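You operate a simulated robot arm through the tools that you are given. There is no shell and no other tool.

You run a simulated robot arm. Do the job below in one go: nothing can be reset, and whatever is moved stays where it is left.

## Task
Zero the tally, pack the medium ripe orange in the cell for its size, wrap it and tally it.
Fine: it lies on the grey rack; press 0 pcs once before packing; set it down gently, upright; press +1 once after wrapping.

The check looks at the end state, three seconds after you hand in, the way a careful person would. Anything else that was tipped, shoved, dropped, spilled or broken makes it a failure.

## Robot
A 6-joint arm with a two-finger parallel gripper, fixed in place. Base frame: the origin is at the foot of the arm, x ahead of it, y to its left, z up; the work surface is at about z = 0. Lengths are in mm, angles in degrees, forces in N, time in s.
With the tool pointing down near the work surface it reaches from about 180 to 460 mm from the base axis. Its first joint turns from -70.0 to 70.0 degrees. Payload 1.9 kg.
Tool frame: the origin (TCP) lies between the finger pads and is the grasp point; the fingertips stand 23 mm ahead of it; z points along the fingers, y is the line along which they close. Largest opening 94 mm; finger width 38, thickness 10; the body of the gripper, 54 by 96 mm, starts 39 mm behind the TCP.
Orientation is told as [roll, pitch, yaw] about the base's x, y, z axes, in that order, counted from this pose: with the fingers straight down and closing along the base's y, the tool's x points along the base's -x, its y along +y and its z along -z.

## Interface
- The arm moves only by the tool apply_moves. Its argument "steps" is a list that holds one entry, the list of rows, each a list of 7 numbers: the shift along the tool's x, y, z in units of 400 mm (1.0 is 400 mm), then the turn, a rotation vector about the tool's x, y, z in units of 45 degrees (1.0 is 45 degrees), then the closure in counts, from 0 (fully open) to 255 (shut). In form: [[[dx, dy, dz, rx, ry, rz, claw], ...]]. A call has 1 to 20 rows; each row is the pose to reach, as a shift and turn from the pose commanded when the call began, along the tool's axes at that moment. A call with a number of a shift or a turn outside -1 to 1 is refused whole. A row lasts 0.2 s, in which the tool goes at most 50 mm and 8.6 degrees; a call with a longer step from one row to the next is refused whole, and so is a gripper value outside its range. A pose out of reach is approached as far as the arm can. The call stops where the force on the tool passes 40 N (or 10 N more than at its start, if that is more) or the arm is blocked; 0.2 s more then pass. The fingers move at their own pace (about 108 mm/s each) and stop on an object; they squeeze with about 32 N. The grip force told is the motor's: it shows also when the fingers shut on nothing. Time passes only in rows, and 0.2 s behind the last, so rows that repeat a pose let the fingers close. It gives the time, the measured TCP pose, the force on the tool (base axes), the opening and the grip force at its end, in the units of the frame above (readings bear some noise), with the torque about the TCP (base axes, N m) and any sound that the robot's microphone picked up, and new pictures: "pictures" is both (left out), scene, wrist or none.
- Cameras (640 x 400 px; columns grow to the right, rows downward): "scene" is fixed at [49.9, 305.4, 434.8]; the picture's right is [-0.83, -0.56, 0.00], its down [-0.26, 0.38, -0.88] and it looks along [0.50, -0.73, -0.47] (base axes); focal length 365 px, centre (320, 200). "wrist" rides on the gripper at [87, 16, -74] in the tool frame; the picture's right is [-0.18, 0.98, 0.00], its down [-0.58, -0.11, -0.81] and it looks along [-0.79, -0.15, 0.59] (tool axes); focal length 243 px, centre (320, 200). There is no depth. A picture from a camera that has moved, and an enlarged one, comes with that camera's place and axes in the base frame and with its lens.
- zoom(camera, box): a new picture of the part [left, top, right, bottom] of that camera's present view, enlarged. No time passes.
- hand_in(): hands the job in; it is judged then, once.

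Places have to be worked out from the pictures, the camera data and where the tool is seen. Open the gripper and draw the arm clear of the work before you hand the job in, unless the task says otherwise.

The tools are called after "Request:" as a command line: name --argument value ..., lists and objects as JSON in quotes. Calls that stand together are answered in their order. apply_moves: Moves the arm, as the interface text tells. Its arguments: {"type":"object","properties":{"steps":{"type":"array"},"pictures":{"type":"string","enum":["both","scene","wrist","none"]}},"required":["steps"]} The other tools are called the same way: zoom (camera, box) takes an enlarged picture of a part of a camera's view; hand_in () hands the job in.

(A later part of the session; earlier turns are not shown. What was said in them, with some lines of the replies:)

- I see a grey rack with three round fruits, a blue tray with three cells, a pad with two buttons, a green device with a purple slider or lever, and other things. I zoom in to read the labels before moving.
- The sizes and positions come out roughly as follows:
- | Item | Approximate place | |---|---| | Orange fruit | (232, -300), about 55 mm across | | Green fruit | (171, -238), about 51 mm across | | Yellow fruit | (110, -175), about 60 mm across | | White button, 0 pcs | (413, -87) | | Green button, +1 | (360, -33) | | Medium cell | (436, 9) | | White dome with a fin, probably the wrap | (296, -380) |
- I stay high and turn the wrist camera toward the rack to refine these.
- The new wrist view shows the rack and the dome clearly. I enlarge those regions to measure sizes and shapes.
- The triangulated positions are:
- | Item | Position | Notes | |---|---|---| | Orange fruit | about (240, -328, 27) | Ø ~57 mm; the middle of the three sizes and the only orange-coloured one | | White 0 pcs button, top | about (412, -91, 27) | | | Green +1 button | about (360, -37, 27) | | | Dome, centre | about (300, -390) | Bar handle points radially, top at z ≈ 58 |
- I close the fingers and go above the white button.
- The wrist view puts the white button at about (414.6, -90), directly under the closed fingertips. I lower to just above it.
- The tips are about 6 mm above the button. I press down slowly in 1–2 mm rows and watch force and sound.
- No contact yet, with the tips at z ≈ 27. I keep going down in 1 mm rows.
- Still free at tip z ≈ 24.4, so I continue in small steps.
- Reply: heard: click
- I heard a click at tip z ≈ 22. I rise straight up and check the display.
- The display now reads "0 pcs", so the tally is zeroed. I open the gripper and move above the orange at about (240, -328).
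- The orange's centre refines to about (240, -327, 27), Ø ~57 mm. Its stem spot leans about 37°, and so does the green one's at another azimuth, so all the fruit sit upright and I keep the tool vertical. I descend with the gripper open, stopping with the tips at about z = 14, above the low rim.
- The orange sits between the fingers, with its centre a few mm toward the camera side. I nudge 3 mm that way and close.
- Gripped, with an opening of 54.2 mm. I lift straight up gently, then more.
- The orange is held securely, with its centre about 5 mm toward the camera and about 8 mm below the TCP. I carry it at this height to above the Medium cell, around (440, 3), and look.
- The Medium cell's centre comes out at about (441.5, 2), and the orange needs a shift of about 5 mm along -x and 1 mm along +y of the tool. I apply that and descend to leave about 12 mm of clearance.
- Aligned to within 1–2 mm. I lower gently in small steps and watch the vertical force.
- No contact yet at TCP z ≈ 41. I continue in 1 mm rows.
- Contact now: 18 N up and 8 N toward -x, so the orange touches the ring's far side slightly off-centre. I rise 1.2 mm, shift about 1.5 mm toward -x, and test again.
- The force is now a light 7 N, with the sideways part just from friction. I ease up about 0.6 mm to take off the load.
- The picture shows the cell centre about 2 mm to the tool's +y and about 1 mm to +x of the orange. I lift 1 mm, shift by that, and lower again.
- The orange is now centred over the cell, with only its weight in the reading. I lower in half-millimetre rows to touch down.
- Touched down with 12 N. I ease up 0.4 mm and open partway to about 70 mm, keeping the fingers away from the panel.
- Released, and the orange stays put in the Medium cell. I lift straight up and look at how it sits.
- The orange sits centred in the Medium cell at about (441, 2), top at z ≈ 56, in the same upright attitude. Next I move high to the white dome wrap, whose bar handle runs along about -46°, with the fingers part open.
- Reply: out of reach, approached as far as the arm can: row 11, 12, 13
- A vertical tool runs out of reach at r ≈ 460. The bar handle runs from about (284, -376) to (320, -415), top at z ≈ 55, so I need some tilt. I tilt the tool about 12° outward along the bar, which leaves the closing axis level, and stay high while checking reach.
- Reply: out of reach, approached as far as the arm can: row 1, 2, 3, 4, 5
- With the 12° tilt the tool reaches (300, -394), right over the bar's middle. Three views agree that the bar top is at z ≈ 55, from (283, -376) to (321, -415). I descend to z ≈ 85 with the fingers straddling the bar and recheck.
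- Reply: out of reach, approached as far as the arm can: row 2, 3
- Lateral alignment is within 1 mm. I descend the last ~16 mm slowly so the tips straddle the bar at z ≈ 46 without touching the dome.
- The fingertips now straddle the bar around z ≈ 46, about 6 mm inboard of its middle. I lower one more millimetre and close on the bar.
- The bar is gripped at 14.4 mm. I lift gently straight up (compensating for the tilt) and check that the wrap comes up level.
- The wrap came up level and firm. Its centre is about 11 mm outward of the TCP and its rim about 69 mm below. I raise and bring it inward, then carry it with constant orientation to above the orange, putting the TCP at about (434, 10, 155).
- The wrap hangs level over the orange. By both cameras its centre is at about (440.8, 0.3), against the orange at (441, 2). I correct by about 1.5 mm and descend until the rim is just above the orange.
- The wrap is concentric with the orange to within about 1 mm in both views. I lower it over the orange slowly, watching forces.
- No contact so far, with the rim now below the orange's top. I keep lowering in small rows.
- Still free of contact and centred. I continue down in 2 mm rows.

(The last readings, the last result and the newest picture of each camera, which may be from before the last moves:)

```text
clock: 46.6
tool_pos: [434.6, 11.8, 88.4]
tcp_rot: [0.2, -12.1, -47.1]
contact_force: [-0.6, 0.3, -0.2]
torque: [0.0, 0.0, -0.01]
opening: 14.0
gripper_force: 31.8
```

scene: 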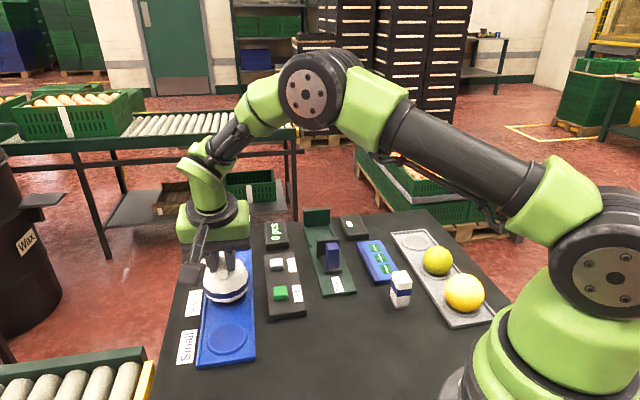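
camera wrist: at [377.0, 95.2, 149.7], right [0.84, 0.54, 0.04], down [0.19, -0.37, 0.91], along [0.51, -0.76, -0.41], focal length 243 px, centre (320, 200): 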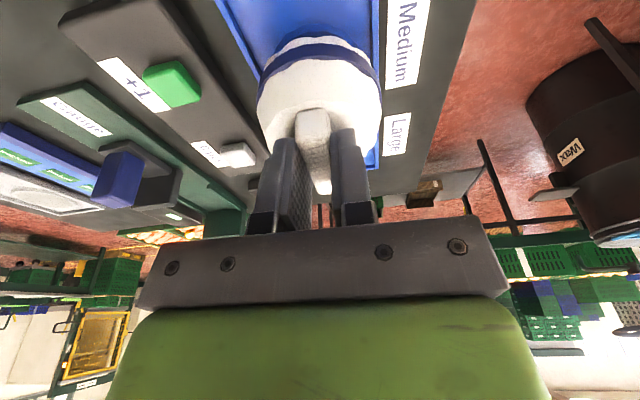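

Request:
apply_moves --steps '[[[0.0005, 0, 0.0024, 0, 0, 0, 255], [0.001, 0, 0.0049, 0, 0, 0, 255]]]' --pictures "both"

Request:
zoom --camera "scene" --box '[140, 220, 300, 320]'

Request:
zoom --camera "wrist" --box '[200, 0, 440, 150]'

```text
clock: 47.2
tool_pos: [434.8, 12.5, 86.8]
tcp_rot: [0.5, -12.1, -47.0]
contact_force: [-2.4, -1.3, 8.2]
torque: [-0.19, 0.07, -0.02]
opening: 14.2
gripper_force: 32.1
camera wrist: at [377.5, 95.3, 141.8], right [0.84, 0.54, 0.05], down [0.19, -0.37, 0.91], along [0.51, -0.76, -0.41], focal length 243 px, centre (320, 200)
```

scene: 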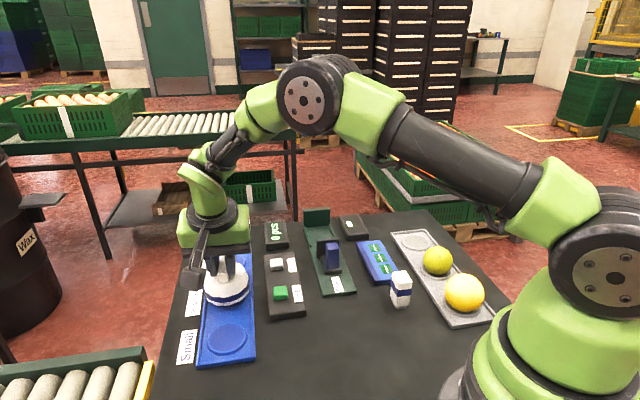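
wrist: 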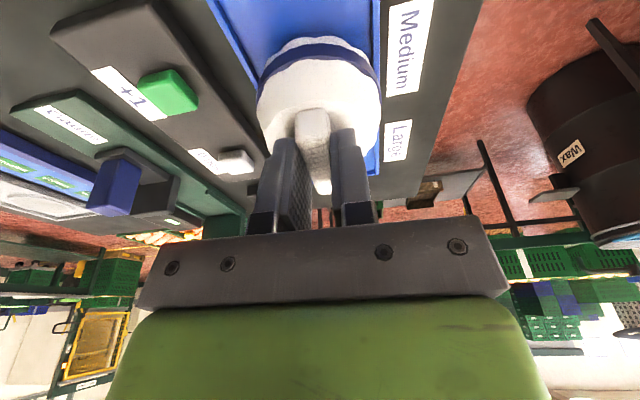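

```text
4.00 times, centred on (220, 270) of scene
camera zoom: at [49.8, 305.4, 434.8], right [-0.83, -0.56, 0.0], down [-0.26, 0.38, -0.88], along [0.5, -0.73, -0.47], focal length 1460 px, centre (720, -80)
```

zoom: 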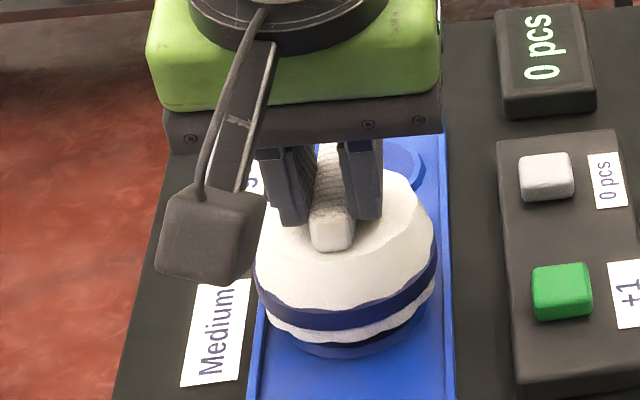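

```text
2.67 times, centred on (320, 75) of wrist
camera zoom: at [377.5, 95.3, 141.8], right [0.84, 0.54, 0.05], down [0.19, -0.37, 0.91], along [0.51, -0.76, -0.41], focal length 647 px, centre (320, 533)
```

zoom: 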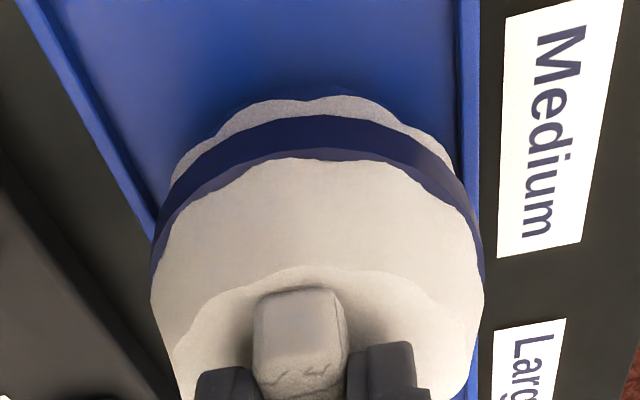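

Contact at TCP z ≈ 87: 8 N up with a slight push toward -x, -y, so the wrap sits about 2 mm too far to +x, +y of the orange. I rise 1 mm, shift (-1.2, -2) mm and lower again.

Request:
apply_moves --steps '[[[-0.0005, 0, -0.0025, 0, 0, 0, 255], [-0.0021, -0.0056, -0.0021, 0, 0, 0, 255], [-0.0016, -0.0056, -0.0008, 0, 0, 0, 255], [-0.0016, -0.0056, 0.0003, 0, 0, 0, 255]]]' --pictures "none"

```text
clock: 48.2
tool_pos: [433.6, 9.0, 87.3]
tcp_rot: [0.4, -12.1, -47.1]
contact_force: [-2.0, 0.0, 4.4]
torque: [-0.02, 0.07, -0.02]
opening: 14.2
gripper_force: 32.2
```

Now only 4 N and nearly centred. I ease up slightly and open the fingers gently to about 45 mm, releasing the wrap onto the orange.

Request:
apply_moves --steps '[[[0.001, -0.0013, -0.0008, 0, 0, 0, 255], [0.001, -0.0013, -0.0008, 0, 0, 0, 255], [0.001, -0.0013, -0.0008, 0, 0, 0, 200], [0.001, -0.0013, -0.0008, 0, 0, 0, 170], [0.001, -0.0013, -0.0008, 0, 0, 0, 135], [0.001, -0.0013, -0.0008, 0, 0, 0, 135]]]' --pictures "both"

Request:
zoom --camera "scene" --box '[140, 220, 300, 320]'

Request:
zoom --camera "wrist" --box '[200, 20, 440, 170]'

```text
clock: 49.6
tool_pos: [433.6, 9.4, 88.1]
tcp_rot: [0.3, -12.1, -47.1]
contact_force: [0.4, -0.5, 0.3]
torque: [0.0, 0.01, 0.02]
opening: 44.3
gripper_force: 0.0
camera wrist: at [375.5, 93.9, 141.5], right [0.84, 0.54, 0.04], down [0.19, -0.37, 0.91], along [0.51, -0.76, -0.41], focal length 243 px, centre (320, 200)
```

scene: 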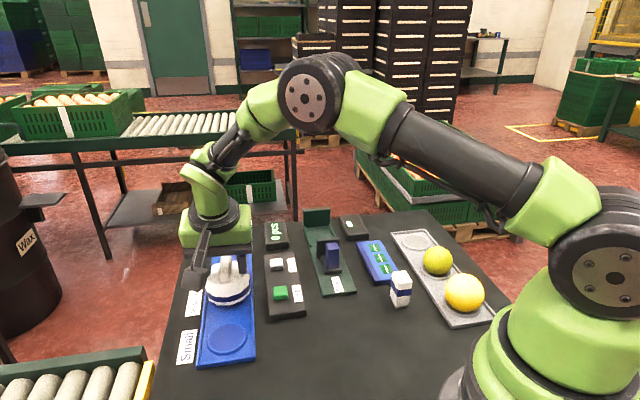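
wrist: 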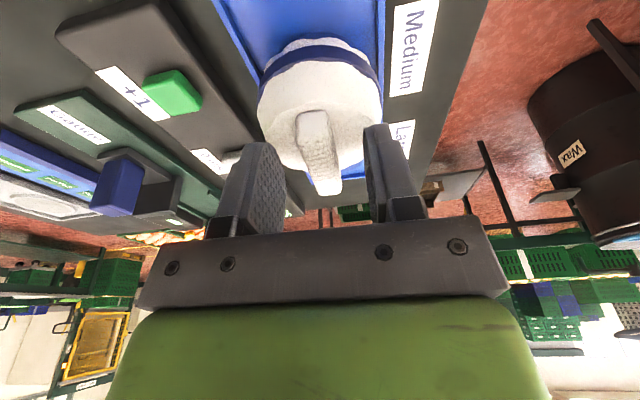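

```text
4.00 times, centred on (220, 270) of scene
camera zoom: at [49.9, 305.4, 434.8], right [-0.83, -0.56, 0.0], down [-0.26, 0.38, -0.88], along [0.5, -0.73, -0.47], focal length 1460 px, centre (720, -80)
```

zoom: 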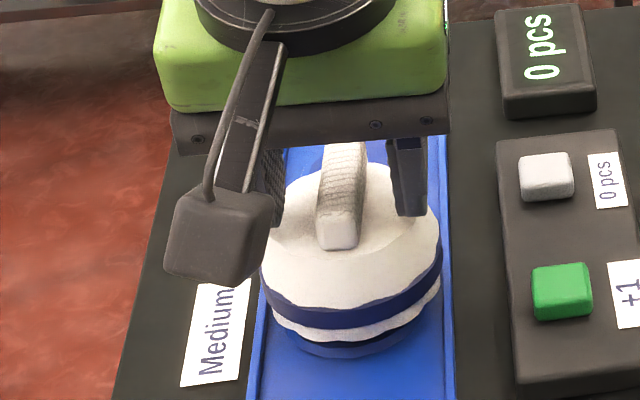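

```text
2.67 times, centred on (320, 95) of wrist
camera zoom: at [375.5, 93.9, 141.5], right [0.84, 0.54, 0.04], down [0.19, -0.37, 0.91], along [0.51, -0.76, -0.41], focal length 647 px, centre (320, 480)
```

zoom: 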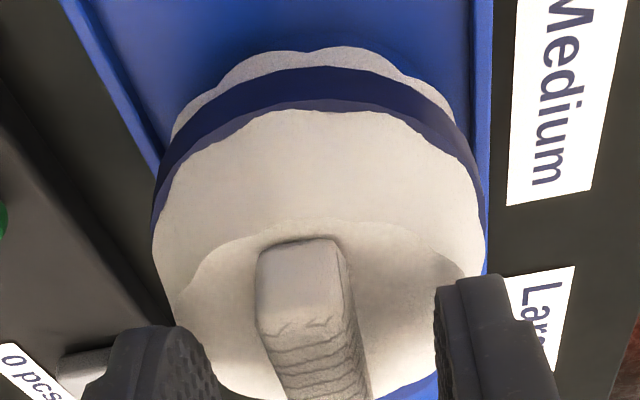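

The wrap rests level over the orange. I draw the fingers straight up off the bar.

Request:
apply_moves --steps '[[[-0.0021, 0, -0.0098, 0, 0, 0, 135], [-0.0062, 0, -0.0293, 0, 0, 0, 135], [-0.0125, 0, -0.0587, 0, 0, 0, 135], [-0.0229, 0, -0.1076, 0, 0, 0, 135], [-0.0364, 0, -0.1712, 0, 0, 0, 135], [-0.0468, 0, -0.22, 0, 0, 0, 135], [-0.0468, 0, -0.22, 0, 0, 0, 135]]]' --pictures "both"

Request:
zoom --camera "scene" --box '[140, 220, 300, 320]'

Request:
zoom --camera "wrist" --box '[200, 0, 440, 150]'

```text
clock: 51.2
tool_pos: [431.5, 8.8, 177.4]
tcp_rot: [0.2, -12.1, -47.0]
contact_force: [-0.5, 0.8, 0.3]
torque: [0.0, -0.02, 0.02]
opening: 44.0
gripper_force: 0.0
camera wrist: at [374.5, 92.7, 231.9], right [0.84, 0.54, 0.04], down [0.19, -0.37, 0.91], along [0.51, -0.76, -0.41], focal length 243 px, centre (320, 200)
```

scene: 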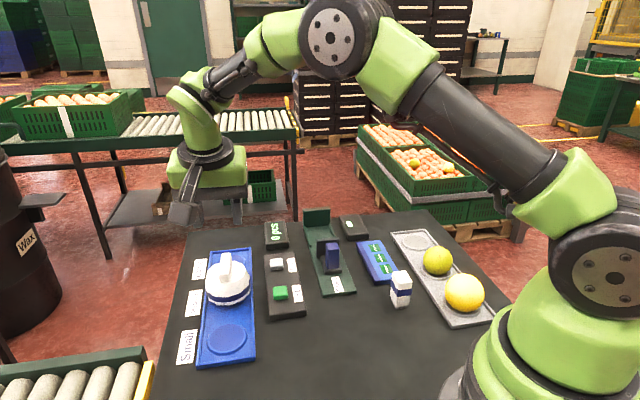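
wrist: 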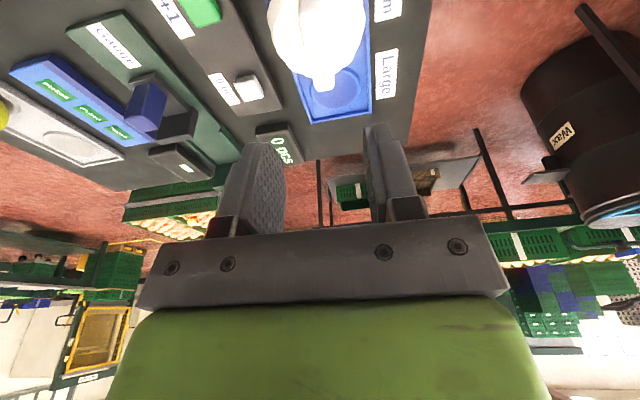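

```text
4.00 times, centred on (220, 270) of scene
camera zoom: at [49.9, 305.4, 434.8], right [-0.83, -0.56, 0.0], down [-0.26, 0.38, -0.88], along [0.5, -0.73, -0.47], focal length 1460 px, centre (720, -80)
```

zoom: 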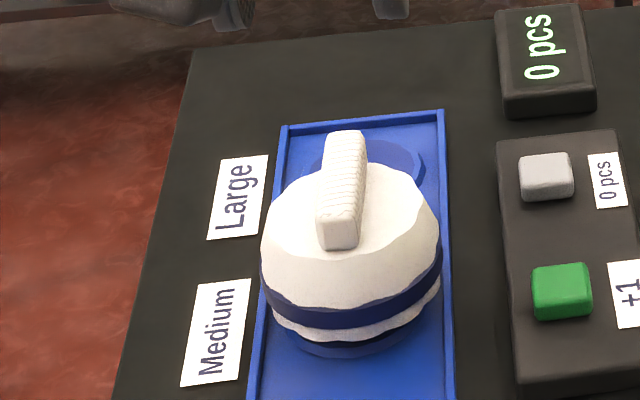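

```text
2.67 times, centred on (320, 75) of wrist
camera zoom: at [374.5, 92.7, 231.9], right [0.84, 0.54, 0.04], down [0.19, -0.37, 0.91], along [0.51, -0.76, -0.41], focal length 647 px, centre (320, 533)
```

zoom: 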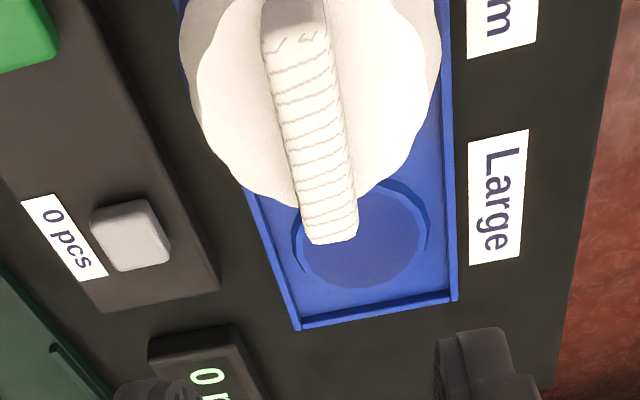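

The wrap is settled over the orange in the Medium cell, undisturbed. Now I close the fingers, return the tool to vertical and go above the green +1 button at about (360, -37).

Request:
apply_moves --steps '[[[0.0107, -0.0315, 0.0236, 0, 0.04, 0, 255], [0.0284, -0.0839, 0.0629, 0, 0.108, 0, 255], [0.0462, -0.1364, 0.1022, 0, 0.175, 0, 255], [0.0604, -0.1783, 0.1336, 0, 0.229, 0, 255], [0.071, -0.2098, 0.1572, 0, 0.269, 0, 255], [0.071, -0.2098, 0.1572, 0, 0.269, 0, 255]]]' --pictures "both"

Request:
zoom --camera "wrist" --box '[220, 20, 420, 145]'

```text
clock: 52.6
tool_pos: [361.9, -36.5, 110.7]
tcp_rot: [0.3, 0.1, -47.0]
contact_force: [-0.1, 0.8, -0.9]
torque: [0.02, 0.01, -0.01]
opening: 0.1
gripper_force: 32.0
camera wrist: at [313.2, 36.5, 184.9], right [0.84, 0.54, 0.01], down [0.31, -0.5, 0.8], along [0.43, -0.68, -0.59], focal length 243 px, centre (320, 200)
```

scene: 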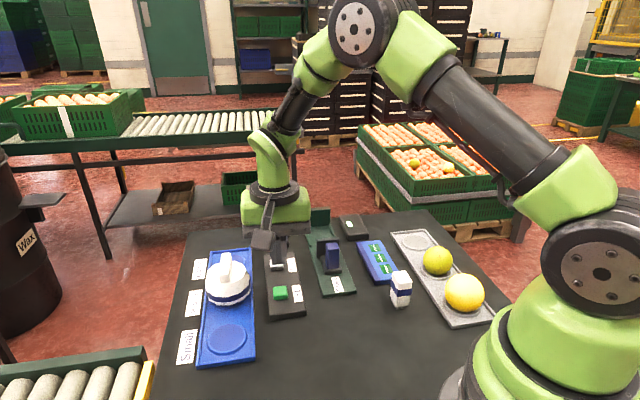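
wrist: 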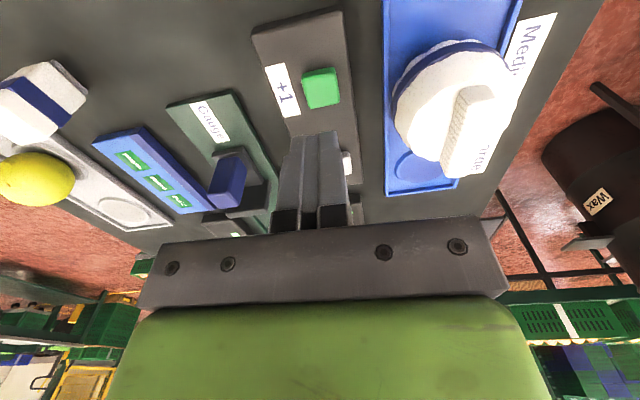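

```text
3.20 times, centred on (320, 82) of wrist
camera zoom: at [313.2, 36.5, 184.9], right [0.84, 0.54, 0.01], down [0.31, -0.5, 0.8], along [0.43, -0.68, -0.59], focal length 776 px, centre (320, 576)
```

zoom: 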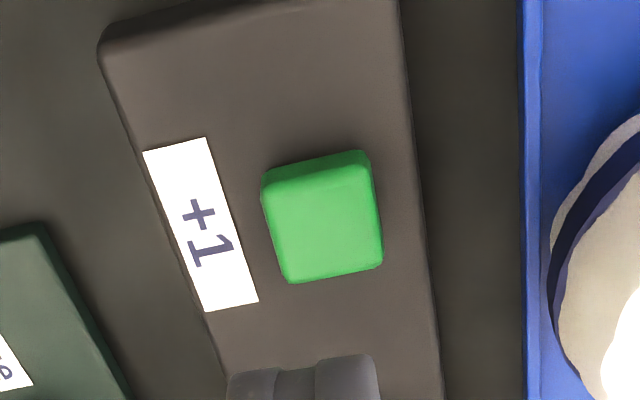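

The +1 button's top is at about (363, -40), some 3 mm ahead of the tips. I shift by that and lower to just above it.

Request:
apply_moves --steps '[[[-0.0075, 0, 0.05, 0, 0, 0, 255], [-0.0075, 0, 0.1, 0, 0, 0, 255], [-0.0075, 0, 0.125, 0, 0, 0, 255], [-0.0075, 0, 0.14, 0, 0, 0, 255]]]' --pictures "both"

Request:
zoom --camera "scene" --box '[220, 230, 340, 305]'

```text
clock: 53.6
tool_pos: [363.3, -38.4, 53.2]
tcp_rot: [0.3, 0.0, -47.1]
contact_force: [0.6, -0.2, 0.2]
torque: [-0.03, 0.01, 0.03]
opening: 0.0
gripper_force: 31.4
camera wrist: at [316.2, 34.5, 127.9], right [0.84, 0.54, 0.01], down [0.31, -0.5, 0.81], along [0.43, -0.68, -0.59], focal length 243 px, centre (320, 200)
```

scene: 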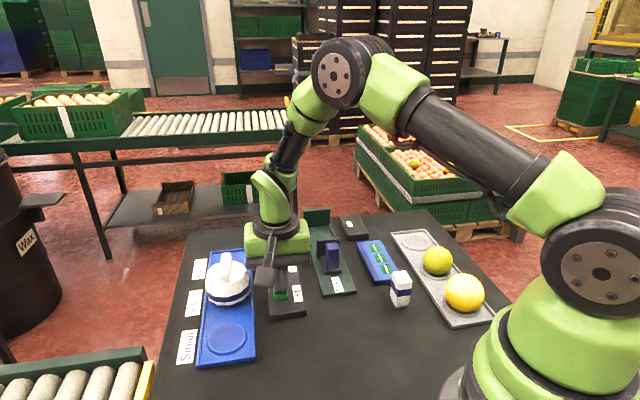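
wrist: 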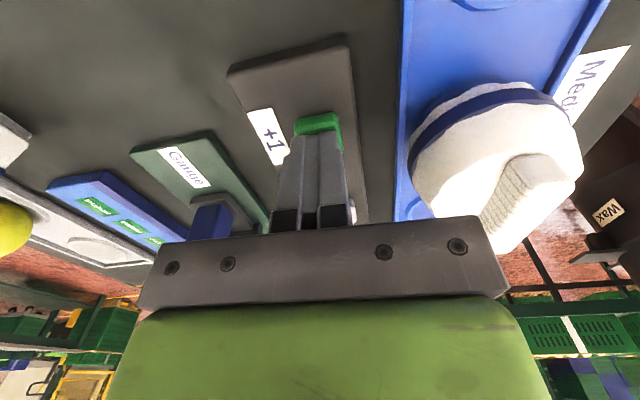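

```text
5.33 times, centred on (280, 268) of scene
camera zoom: at [49.9, 305.4, 434.8], right [-0.83, -0.56, 0.0], down [-0.26, 0.38, -0.88], along [0.5, -0.73, -0.47], focal length 1946 px, centre (533, -160)
```

zoom: 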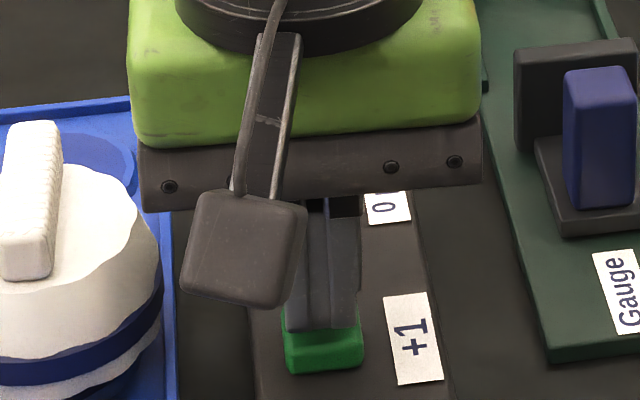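

The tips are about 6 mm above the green button and centred on it, with the gripper body clear of the wrap and gauge. I press slowly in small steps.

Request:
apply_moves --steps '[[[0, 0, 0.005, 0, 0, 0, 255], [0, 0, 0.01, 0, 0, 0, 255], [0, 0, 0.0125, 0, 0, 0, 255]]]' --pictures "none"

```text
clock: 54.4
tool_pos: [364.7, -38.3, 49.1]
tcp_rot: [0.4, 0.0, -47.0]
contact_force: [0.9, 0.0, 0.1]
torque: [0.02, 0.02, -0.01]
opening: 0.1
gripper_force: 32.3
```

Request:
apply_moves --steps '[[[0, 0, 0.0025, 0, 0, 0, 255], [0, 0, 0.005, 0, 0, 0, 255]]]' --pictures "none"

```text
clock: 55.0
tool_pos: [363.7, -39.0, 46.2]
tcp_rot: [0.4, 0.1, -47.0]
contact_force: [-1.4, 1.6, 2.0]
torque: [0.0, 0.0, 0.0]
opening: 0.0
gripper_force: 32.3
```

A light contact of about 2 N shows. I go 1 mm further.

Request:
apply_moves --steps '[[[0, 0, 0.0013, 0, 0, 0, 255], [0, 0, 0.0025, 0, 0, 0, 255]]]' --pictures "none"

```text
clock: 55.6
tool_pos: [364.0, -38.3, 43.8]
tcp_rot: [0.4, -0.1, -47.1]
contact_force: [0.9, -1.8, 1.5]
torque: [-0.05, -0.05, -0.03]
opening: 0.0
gripper_force: 32.3
heard: click
```

The click came. I rise straight up and read the display.

Request:
apply_moves --steps '[[[0, 0, -0.02, 0, 0, 0, 255], [0, 0, -0.1, 0, 0, 0, 255], [0, 0, -0.2, 0, 0, 0, 255], [0, 0, -0.3, 0, 0, 0, 255], [0, 0, -0.4, 0, 0, 0, 255], [0, 0, -0.4, 0, 0, 0, 255]]]' --pictures "both"

Request:
zoom --camera "scene" --box '[170, 210, 330, 310]'

```text
clock: 57.0
tool_pos: [361.0, -39.1, 206.2]
tcp_rot: [0.2, 0.0, -47.0]
contact_force: [0.3, 0.5, -0.6]
torque: [-0.01, 0.0, -0.01]
opening: 0.0
gripper_force: 31.9
camera wrist: at [312.4, 34.4, 279.5], right [0.84, 0.54, 0.01], down [0.31, -0.5, 0.81], along [0.43, -0.68, -0.59], focal length 243 px, centre (320, 200)
```

scene: 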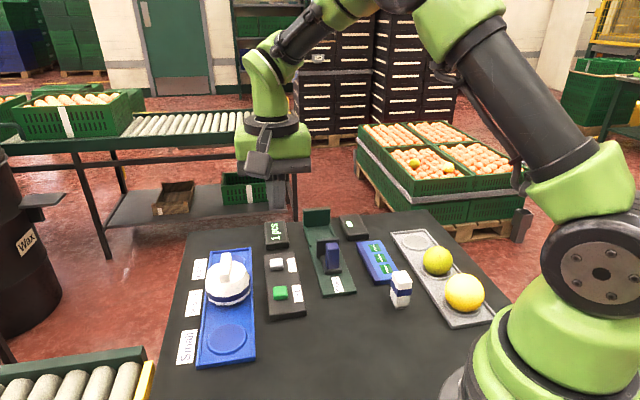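
wrist: 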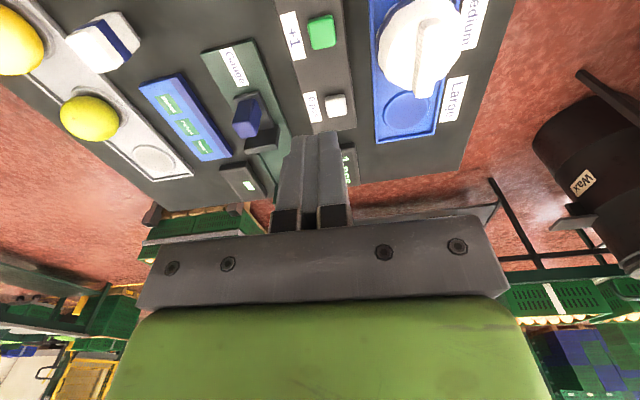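

```text
4.00 times, centred on (250, 260) of scene
camera zoom: at [49.9, 305.4, 434.8], right [-0.83, -0.56, 0.0], down [-0.26, 0.38, -0.88], along [0.5, -0.73, -0.47], focal length 1460 px, centre (600, -40)
```

zoom: 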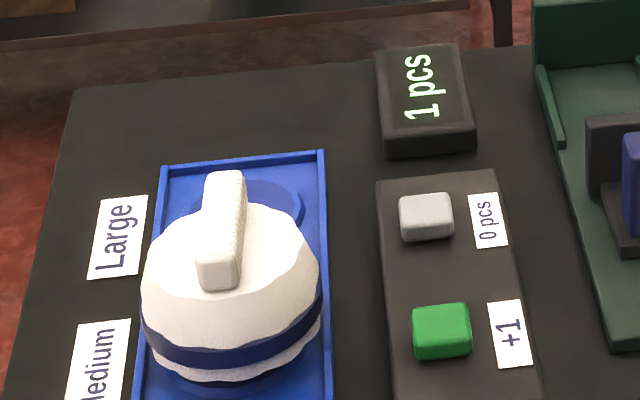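

The display reads "1 pcs" and the wrapped orange is undisturbed. I open the gripper, draw the arm up and back clear of the work, and take a final look.

Request:
apply_moves --steps '[[[0.035, -0.028, -0.06, 0, 0, 0, 255], [0.08, -0.065, -0.12, 0, 0, 0, 100], [0.12, -0.095, -0.16, 0, 0, 0, 0], [0.139, -0.113, -0.175, 0, 0, 0, 0], [0.139, -0.113, -0.175, 0, 0, 0, 0], [0.139, -0.113, -0.175, 0, 0, 0, 0]]]' --pictures "both"

Request:
zoom --camera "scene" --box '[160, 210, 320, 310]'

Request:
zoom --camera "scene" --box '[340, 210, 500, 310]'

```text
clock: 58.4
tool_pos: [290.4, -30.1, 274.5]
tcp_rot: [0.3, 0.1, -46.9]
contact_force: [-0.3, 0.8, -0.2]
torque: [-0.03, -0.01, 0.04]
opening: 93.9
gripper_force: 0.0
camera wrist: at [243.2, 43.7, 348.9], right [0.84, 0.54, 0.01], down [0.31, -0.5, 0.81], along [0.43, -0.68, -0.59], focal length 243 px, centre (320, 200)
```

scene: 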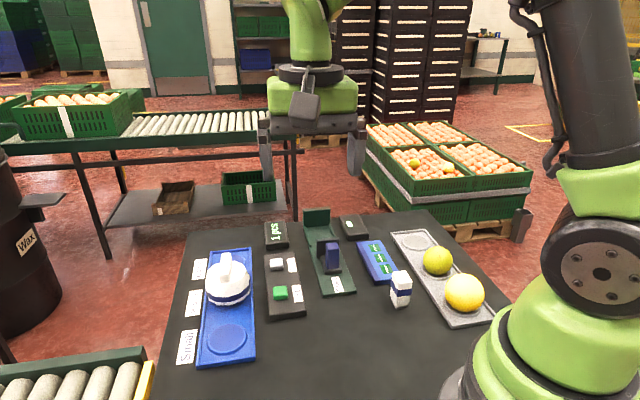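
wrist: 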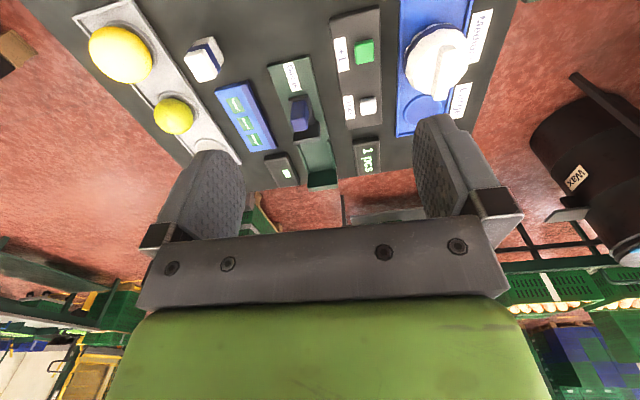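

```text
4.00 times, centred on (240, 260) of scene
camera zoom: at [49.9, 305.4, 434.8], right [-0.83, -0.56, 0.0], down [-0.26, 0.38, -0.88], along [0.5, -0.73, -0.47], focal length 1460 px, centre (640, -40)
```

zoom: 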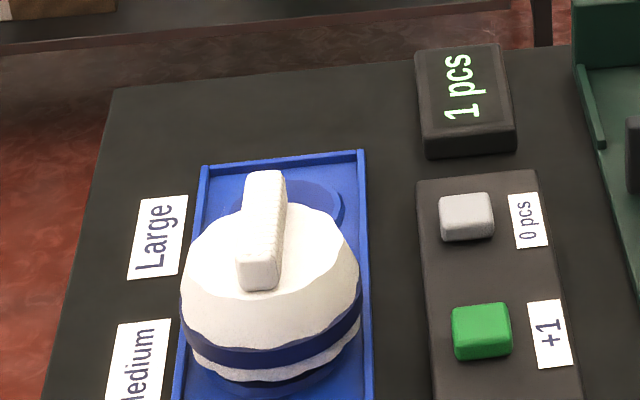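

```text
4.00 times, centred on (420, 260) of scene
camera zoom: at [49.9, 305.4, 434.8], right [-0.83, -0.56, 0.0], down [-0.26, 0.38, -0.88], along [0.5, -0.73, -0.47], focal length 1460 px, centre (-80, -40)
```

zoom: 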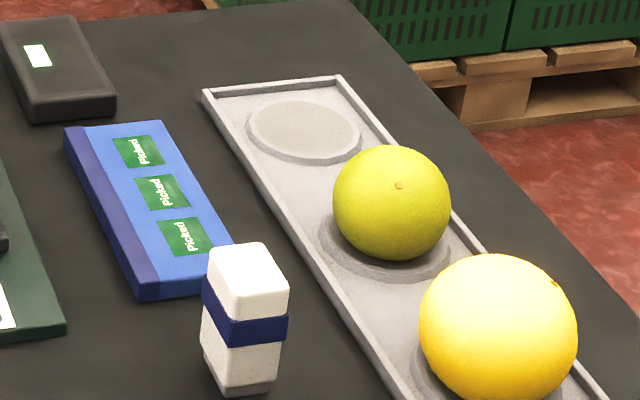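

The final view shows the wrapped orange in the Medium cell, the display at "1 pcs", the other items where they were, and the gripper open and clear. I hand in the job.

Request:
hand_in

```text
The job is handed in.
```

The orange is in the Medium cell with the white dome wrap over it, and the tally reads "1 pcs". I've handed the job in and haven't seen the result of the check.

- **Which fruit:** I read "medium ripe orange" as medium in size and ripe. That fits the orange-coloured fruit, which is the middle of the three sizes at about 54 mm across the grip. If "medium ripe" meant half-ripe, the yellow fruit would have been the one to pack.
- **Size:** I judged it from the pictures and the grip opening and did not use the gauge.
- **Tally:** I pressed 0 pcs once before packing and +1 once after wrapping. Each gave a single click, and the display went from 5 to 0 to 1.
- **Orange:** it was set down upright and stayed centred in the cell when released. I re-centred it once during touchdown; the highest force then was about 18 N.
- **Wrap:** it sits level over the orange, with its rim about 18 mm above the table. I took the white dome to be the wrap, since nothing was labelled as such.

Nothing else was moved, and the gripper is open and clear of the work.
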